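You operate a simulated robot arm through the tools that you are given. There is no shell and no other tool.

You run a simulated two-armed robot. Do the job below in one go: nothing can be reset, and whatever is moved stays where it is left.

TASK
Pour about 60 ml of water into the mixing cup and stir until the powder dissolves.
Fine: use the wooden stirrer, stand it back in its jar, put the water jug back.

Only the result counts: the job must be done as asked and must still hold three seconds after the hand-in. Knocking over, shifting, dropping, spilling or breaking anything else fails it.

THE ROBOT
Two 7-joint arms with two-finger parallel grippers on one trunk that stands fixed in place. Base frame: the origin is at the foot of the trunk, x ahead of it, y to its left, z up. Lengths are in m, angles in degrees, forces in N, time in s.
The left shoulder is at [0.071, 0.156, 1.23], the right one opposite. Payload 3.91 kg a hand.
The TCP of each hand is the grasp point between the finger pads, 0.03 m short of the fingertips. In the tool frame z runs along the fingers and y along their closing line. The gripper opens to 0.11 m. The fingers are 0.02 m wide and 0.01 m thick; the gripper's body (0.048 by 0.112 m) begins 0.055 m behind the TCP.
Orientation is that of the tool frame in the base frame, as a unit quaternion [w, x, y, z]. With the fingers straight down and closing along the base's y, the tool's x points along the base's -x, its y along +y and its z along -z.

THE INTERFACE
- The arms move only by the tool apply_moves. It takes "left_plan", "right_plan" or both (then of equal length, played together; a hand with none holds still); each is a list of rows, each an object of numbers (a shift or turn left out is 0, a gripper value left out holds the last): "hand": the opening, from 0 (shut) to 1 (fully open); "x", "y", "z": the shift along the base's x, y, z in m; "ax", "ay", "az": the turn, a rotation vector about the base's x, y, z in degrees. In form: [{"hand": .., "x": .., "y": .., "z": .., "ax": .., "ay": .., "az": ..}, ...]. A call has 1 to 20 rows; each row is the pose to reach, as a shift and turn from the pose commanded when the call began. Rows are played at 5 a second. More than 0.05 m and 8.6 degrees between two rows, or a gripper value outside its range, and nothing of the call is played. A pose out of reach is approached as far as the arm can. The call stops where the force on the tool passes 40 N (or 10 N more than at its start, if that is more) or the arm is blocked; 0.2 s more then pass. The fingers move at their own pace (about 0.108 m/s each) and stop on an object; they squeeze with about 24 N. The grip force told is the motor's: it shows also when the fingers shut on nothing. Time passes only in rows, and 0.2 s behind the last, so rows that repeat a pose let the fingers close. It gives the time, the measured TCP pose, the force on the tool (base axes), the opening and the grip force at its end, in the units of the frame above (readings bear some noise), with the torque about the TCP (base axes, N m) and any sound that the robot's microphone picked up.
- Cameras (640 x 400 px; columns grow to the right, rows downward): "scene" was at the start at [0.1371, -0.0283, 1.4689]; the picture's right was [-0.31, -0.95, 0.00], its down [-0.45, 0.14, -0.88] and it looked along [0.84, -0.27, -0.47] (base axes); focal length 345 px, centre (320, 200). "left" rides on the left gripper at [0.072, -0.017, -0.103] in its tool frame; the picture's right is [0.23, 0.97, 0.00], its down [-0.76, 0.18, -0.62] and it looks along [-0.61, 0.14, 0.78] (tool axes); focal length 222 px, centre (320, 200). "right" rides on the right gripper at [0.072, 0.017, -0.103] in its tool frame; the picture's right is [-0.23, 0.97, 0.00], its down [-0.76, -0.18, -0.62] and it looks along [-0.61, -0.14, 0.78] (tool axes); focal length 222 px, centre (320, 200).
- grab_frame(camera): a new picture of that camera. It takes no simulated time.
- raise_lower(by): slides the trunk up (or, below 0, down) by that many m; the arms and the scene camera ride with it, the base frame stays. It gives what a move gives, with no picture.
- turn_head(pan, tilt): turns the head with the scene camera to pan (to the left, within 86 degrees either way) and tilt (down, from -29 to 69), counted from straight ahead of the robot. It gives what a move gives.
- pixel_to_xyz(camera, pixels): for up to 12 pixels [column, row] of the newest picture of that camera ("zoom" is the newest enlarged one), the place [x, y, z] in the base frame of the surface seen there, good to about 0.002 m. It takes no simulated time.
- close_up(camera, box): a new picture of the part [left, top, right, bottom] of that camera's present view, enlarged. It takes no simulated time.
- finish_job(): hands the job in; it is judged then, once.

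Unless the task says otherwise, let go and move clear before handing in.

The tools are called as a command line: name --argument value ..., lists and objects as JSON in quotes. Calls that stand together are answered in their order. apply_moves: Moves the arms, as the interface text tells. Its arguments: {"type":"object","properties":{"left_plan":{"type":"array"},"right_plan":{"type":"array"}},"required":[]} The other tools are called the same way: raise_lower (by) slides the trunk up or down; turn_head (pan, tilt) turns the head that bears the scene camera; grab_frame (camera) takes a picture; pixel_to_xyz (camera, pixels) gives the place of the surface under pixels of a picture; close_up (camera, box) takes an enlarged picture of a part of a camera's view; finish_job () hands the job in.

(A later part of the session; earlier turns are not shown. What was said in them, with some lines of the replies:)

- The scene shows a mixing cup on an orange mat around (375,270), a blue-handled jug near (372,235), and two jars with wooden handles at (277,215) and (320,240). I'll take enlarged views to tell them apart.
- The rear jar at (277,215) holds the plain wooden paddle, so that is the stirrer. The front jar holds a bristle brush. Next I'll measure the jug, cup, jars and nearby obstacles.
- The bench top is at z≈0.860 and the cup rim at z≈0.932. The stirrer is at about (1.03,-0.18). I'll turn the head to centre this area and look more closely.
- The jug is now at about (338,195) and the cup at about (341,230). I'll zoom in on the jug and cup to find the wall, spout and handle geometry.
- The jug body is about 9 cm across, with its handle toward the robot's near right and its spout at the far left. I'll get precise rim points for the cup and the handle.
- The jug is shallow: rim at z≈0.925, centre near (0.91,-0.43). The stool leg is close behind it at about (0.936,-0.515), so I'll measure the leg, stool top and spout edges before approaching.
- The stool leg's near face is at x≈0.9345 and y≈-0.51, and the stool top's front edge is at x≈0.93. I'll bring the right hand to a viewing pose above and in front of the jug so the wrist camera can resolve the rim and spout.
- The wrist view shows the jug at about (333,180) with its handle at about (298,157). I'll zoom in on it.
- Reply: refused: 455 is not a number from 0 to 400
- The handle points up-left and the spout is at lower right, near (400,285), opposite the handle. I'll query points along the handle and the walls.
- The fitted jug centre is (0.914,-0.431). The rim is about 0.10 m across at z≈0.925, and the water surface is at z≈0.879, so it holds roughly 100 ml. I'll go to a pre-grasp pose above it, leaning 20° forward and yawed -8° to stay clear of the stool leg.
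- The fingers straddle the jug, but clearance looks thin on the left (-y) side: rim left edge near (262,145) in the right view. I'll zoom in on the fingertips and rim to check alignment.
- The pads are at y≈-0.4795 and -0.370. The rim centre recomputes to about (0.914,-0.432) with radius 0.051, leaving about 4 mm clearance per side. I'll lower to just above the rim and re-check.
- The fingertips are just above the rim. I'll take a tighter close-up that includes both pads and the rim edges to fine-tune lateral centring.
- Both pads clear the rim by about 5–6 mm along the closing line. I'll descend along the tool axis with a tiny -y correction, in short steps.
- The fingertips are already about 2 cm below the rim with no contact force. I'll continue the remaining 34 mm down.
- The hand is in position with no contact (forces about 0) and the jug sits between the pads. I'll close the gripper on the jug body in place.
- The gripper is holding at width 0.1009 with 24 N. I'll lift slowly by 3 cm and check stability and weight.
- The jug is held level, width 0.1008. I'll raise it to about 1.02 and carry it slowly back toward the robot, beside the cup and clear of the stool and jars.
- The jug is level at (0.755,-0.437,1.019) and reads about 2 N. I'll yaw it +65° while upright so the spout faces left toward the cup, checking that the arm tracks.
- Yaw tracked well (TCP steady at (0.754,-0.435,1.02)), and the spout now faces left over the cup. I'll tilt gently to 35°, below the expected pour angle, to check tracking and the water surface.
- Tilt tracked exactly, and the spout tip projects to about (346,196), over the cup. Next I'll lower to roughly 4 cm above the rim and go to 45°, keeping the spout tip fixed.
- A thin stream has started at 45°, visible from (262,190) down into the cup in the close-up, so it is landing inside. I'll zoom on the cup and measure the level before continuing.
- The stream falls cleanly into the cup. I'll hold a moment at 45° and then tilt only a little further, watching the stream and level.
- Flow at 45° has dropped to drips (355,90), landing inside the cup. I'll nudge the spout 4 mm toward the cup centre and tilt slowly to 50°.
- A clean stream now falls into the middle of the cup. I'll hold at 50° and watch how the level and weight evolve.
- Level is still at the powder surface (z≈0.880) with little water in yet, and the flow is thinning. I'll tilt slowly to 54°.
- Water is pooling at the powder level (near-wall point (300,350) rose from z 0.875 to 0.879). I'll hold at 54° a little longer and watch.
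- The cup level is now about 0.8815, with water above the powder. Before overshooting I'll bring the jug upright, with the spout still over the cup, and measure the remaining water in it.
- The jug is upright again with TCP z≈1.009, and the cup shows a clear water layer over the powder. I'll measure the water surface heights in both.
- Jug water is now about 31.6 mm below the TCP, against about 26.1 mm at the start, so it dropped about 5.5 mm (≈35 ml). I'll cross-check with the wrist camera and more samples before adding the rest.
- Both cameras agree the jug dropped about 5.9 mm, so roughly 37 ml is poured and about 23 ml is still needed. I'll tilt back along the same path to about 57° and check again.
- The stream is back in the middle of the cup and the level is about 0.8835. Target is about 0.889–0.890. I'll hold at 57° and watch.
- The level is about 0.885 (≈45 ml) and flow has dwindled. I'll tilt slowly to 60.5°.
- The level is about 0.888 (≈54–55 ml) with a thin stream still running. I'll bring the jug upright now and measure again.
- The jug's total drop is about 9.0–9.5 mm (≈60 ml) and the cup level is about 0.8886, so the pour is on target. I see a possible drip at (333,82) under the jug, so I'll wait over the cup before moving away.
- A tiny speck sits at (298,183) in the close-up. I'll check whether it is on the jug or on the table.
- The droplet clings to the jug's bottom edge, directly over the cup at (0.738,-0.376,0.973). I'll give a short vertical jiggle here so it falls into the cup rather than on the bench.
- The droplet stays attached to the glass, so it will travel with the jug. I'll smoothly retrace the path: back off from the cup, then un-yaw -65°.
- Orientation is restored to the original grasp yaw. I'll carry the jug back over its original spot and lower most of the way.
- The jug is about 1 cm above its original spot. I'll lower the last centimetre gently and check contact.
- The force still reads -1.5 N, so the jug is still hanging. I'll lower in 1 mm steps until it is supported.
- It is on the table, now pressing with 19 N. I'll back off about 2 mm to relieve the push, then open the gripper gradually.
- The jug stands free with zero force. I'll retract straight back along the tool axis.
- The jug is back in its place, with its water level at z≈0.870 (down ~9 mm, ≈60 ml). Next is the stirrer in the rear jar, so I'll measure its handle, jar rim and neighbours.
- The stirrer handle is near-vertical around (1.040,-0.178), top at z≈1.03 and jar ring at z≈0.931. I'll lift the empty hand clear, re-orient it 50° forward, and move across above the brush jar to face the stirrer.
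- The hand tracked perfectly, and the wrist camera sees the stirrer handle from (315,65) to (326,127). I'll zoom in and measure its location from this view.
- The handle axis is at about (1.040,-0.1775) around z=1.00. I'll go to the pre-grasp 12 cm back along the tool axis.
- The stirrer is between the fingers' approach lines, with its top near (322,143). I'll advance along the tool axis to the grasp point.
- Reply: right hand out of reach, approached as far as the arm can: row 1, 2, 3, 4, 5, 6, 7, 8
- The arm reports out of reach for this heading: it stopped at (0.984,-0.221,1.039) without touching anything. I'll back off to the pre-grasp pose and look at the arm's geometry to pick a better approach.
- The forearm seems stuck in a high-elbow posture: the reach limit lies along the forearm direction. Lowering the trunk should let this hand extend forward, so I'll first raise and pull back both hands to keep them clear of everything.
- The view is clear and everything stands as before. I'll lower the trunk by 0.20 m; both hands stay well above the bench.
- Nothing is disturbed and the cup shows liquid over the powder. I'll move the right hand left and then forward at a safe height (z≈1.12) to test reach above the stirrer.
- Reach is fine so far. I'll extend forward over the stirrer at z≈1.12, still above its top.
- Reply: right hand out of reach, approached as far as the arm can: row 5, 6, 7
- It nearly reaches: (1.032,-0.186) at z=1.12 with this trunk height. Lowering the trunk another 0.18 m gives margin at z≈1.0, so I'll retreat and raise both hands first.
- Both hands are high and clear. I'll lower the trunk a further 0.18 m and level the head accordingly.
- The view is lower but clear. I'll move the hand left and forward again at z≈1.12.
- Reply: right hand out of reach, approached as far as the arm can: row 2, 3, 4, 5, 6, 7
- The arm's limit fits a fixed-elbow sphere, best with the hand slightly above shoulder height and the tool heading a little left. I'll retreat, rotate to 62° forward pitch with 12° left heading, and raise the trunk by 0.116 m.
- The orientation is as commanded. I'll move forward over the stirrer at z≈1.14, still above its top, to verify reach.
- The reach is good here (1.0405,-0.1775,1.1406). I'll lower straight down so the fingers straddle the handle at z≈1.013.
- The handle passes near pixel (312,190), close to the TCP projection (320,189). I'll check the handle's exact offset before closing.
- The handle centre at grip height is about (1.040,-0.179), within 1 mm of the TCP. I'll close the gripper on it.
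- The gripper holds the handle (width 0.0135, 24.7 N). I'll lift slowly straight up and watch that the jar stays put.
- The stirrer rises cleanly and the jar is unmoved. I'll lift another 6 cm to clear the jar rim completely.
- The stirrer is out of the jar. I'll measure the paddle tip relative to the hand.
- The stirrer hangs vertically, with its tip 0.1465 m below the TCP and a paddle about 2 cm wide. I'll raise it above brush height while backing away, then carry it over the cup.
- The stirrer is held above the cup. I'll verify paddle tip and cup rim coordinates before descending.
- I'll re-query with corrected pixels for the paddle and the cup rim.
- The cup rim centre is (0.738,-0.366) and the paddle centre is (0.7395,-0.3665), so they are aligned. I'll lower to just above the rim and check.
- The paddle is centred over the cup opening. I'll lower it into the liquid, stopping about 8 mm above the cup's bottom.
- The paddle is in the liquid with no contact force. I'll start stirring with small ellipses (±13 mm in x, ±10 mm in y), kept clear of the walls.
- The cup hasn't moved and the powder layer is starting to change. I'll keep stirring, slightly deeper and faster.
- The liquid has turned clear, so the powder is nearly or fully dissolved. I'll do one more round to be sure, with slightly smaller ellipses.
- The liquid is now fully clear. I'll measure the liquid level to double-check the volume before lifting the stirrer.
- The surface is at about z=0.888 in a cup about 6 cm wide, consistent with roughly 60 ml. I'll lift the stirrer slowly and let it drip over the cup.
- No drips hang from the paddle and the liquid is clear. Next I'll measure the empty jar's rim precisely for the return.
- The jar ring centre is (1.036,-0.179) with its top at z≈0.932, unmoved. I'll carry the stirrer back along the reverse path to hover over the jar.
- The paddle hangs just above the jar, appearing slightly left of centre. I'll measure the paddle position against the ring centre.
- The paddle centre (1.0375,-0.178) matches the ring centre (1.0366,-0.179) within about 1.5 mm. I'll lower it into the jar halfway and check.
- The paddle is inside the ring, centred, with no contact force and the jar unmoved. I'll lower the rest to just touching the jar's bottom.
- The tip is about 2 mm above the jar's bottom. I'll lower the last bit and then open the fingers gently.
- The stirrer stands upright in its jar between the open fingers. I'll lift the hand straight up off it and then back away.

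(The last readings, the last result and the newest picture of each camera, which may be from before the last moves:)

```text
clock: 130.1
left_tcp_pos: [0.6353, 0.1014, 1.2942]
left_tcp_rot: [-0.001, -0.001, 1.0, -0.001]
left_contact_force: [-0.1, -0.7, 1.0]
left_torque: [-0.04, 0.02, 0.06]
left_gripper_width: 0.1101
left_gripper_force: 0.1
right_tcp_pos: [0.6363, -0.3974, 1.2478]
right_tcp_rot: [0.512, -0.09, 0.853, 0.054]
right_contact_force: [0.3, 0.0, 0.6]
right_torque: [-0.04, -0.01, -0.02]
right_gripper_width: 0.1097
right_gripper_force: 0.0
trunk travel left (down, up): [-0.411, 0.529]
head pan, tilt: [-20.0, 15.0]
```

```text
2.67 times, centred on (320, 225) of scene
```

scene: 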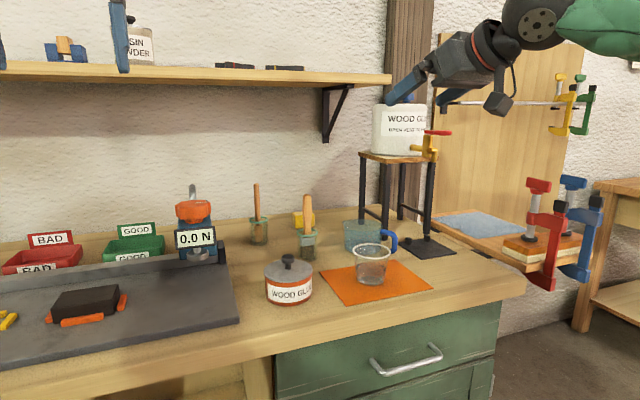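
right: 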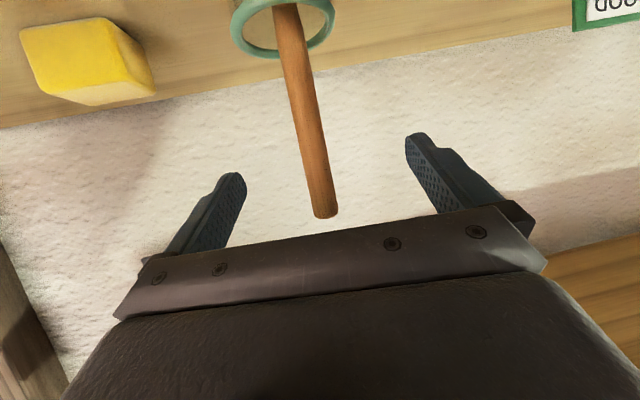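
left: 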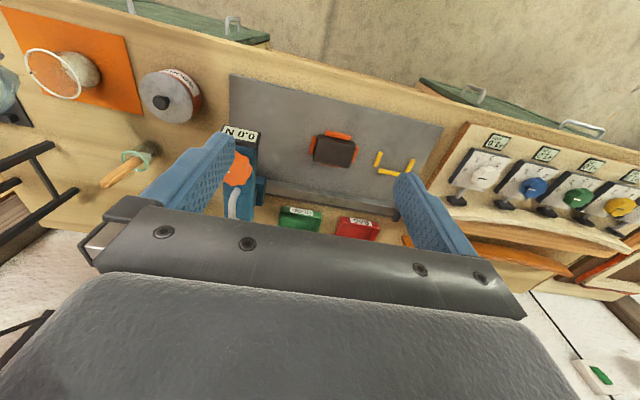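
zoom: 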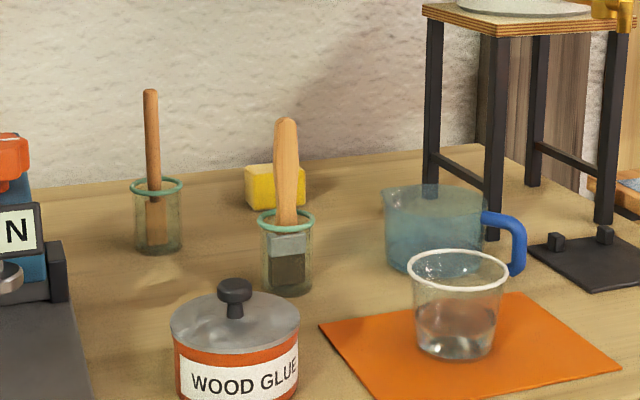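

Everything stands in place: stirrer in its jar, jug back, cup clear on its mat. I'll do a last close check of the cup, jug and mat for residue, level and spills.

close_up --camera "scene" --box '[348, 235, 393, 290]'

pixel_to_xyz --camera "zoom" --pixels '[[250, 215], [300, 205], [350, 205], [380, 215], [300, 230], [350, 235], [320, 215], [270, 235], [330, 330], [330, 345]]'

close_up --camera "scene" --box '[300, 210, 470, 310]'

pixel_to_xyz --camera "zoom" --pixels '[[200, 115], [230, 120], [180, 110], [210, 130], [250, 125], [190, 125]]'

```text
7.27 times, centred on (370, 262) of scene
```

zoom: 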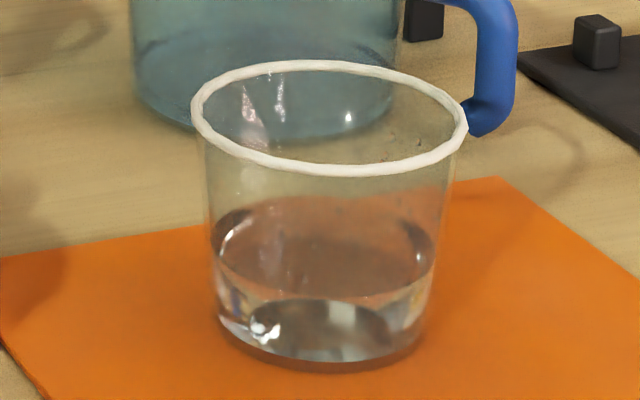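

```text
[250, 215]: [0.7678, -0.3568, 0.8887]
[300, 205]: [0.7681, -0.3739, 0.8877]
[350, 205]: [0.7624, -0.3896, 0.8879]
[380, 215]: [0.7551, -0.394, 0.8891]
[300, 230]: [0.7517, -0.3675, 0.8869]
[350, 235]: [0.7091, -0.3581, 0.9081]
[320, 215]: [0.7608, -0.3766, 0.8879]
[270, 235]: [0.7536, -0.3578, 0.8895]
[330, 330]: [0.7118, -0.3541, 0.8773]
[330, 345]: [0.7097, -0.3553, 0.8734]
```

```text
3.76 times, centred on (385, 260) of scene
```

zoom: 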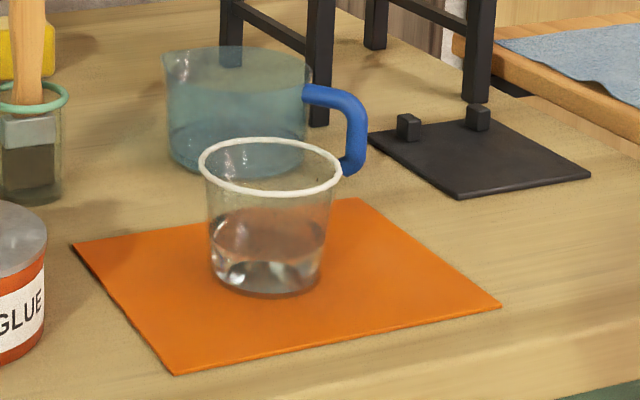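

```text
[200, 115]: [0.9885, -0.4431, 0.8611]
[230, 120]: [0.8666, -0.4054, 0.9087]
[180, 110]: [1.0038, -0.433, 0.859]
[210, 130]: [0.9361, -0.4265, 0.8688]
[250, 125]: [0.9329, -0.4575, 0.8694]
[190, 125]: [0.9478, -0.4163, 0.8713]
```

finish_job

```text
The job is handed in.
```

The job is handed in. About 60 ml of water went into the mixing cup, and I stirred it with the wooden stirrer until the liquid was clear with no powder visible.

- **Volume:** The jug's water level dropped about 9 mm, which I estimate at 56–62 ml. The level in the cup is consistent with that.
- **Stirrer:** It stands upright in its own jar, which did not move.
- **Jug:** It is back in its original spot. One tiny droplet was clinging to the outside of its base when I carried it back.
- **Surroundings:** I saw no drops on the mat or bench in the final pictures, and the cup, brush jar, glue can and stool are where they were. Both hands are empty and clear.

The trunk ended about 0.26 m lower than it started, because I had to lower it to reach the stirrer.
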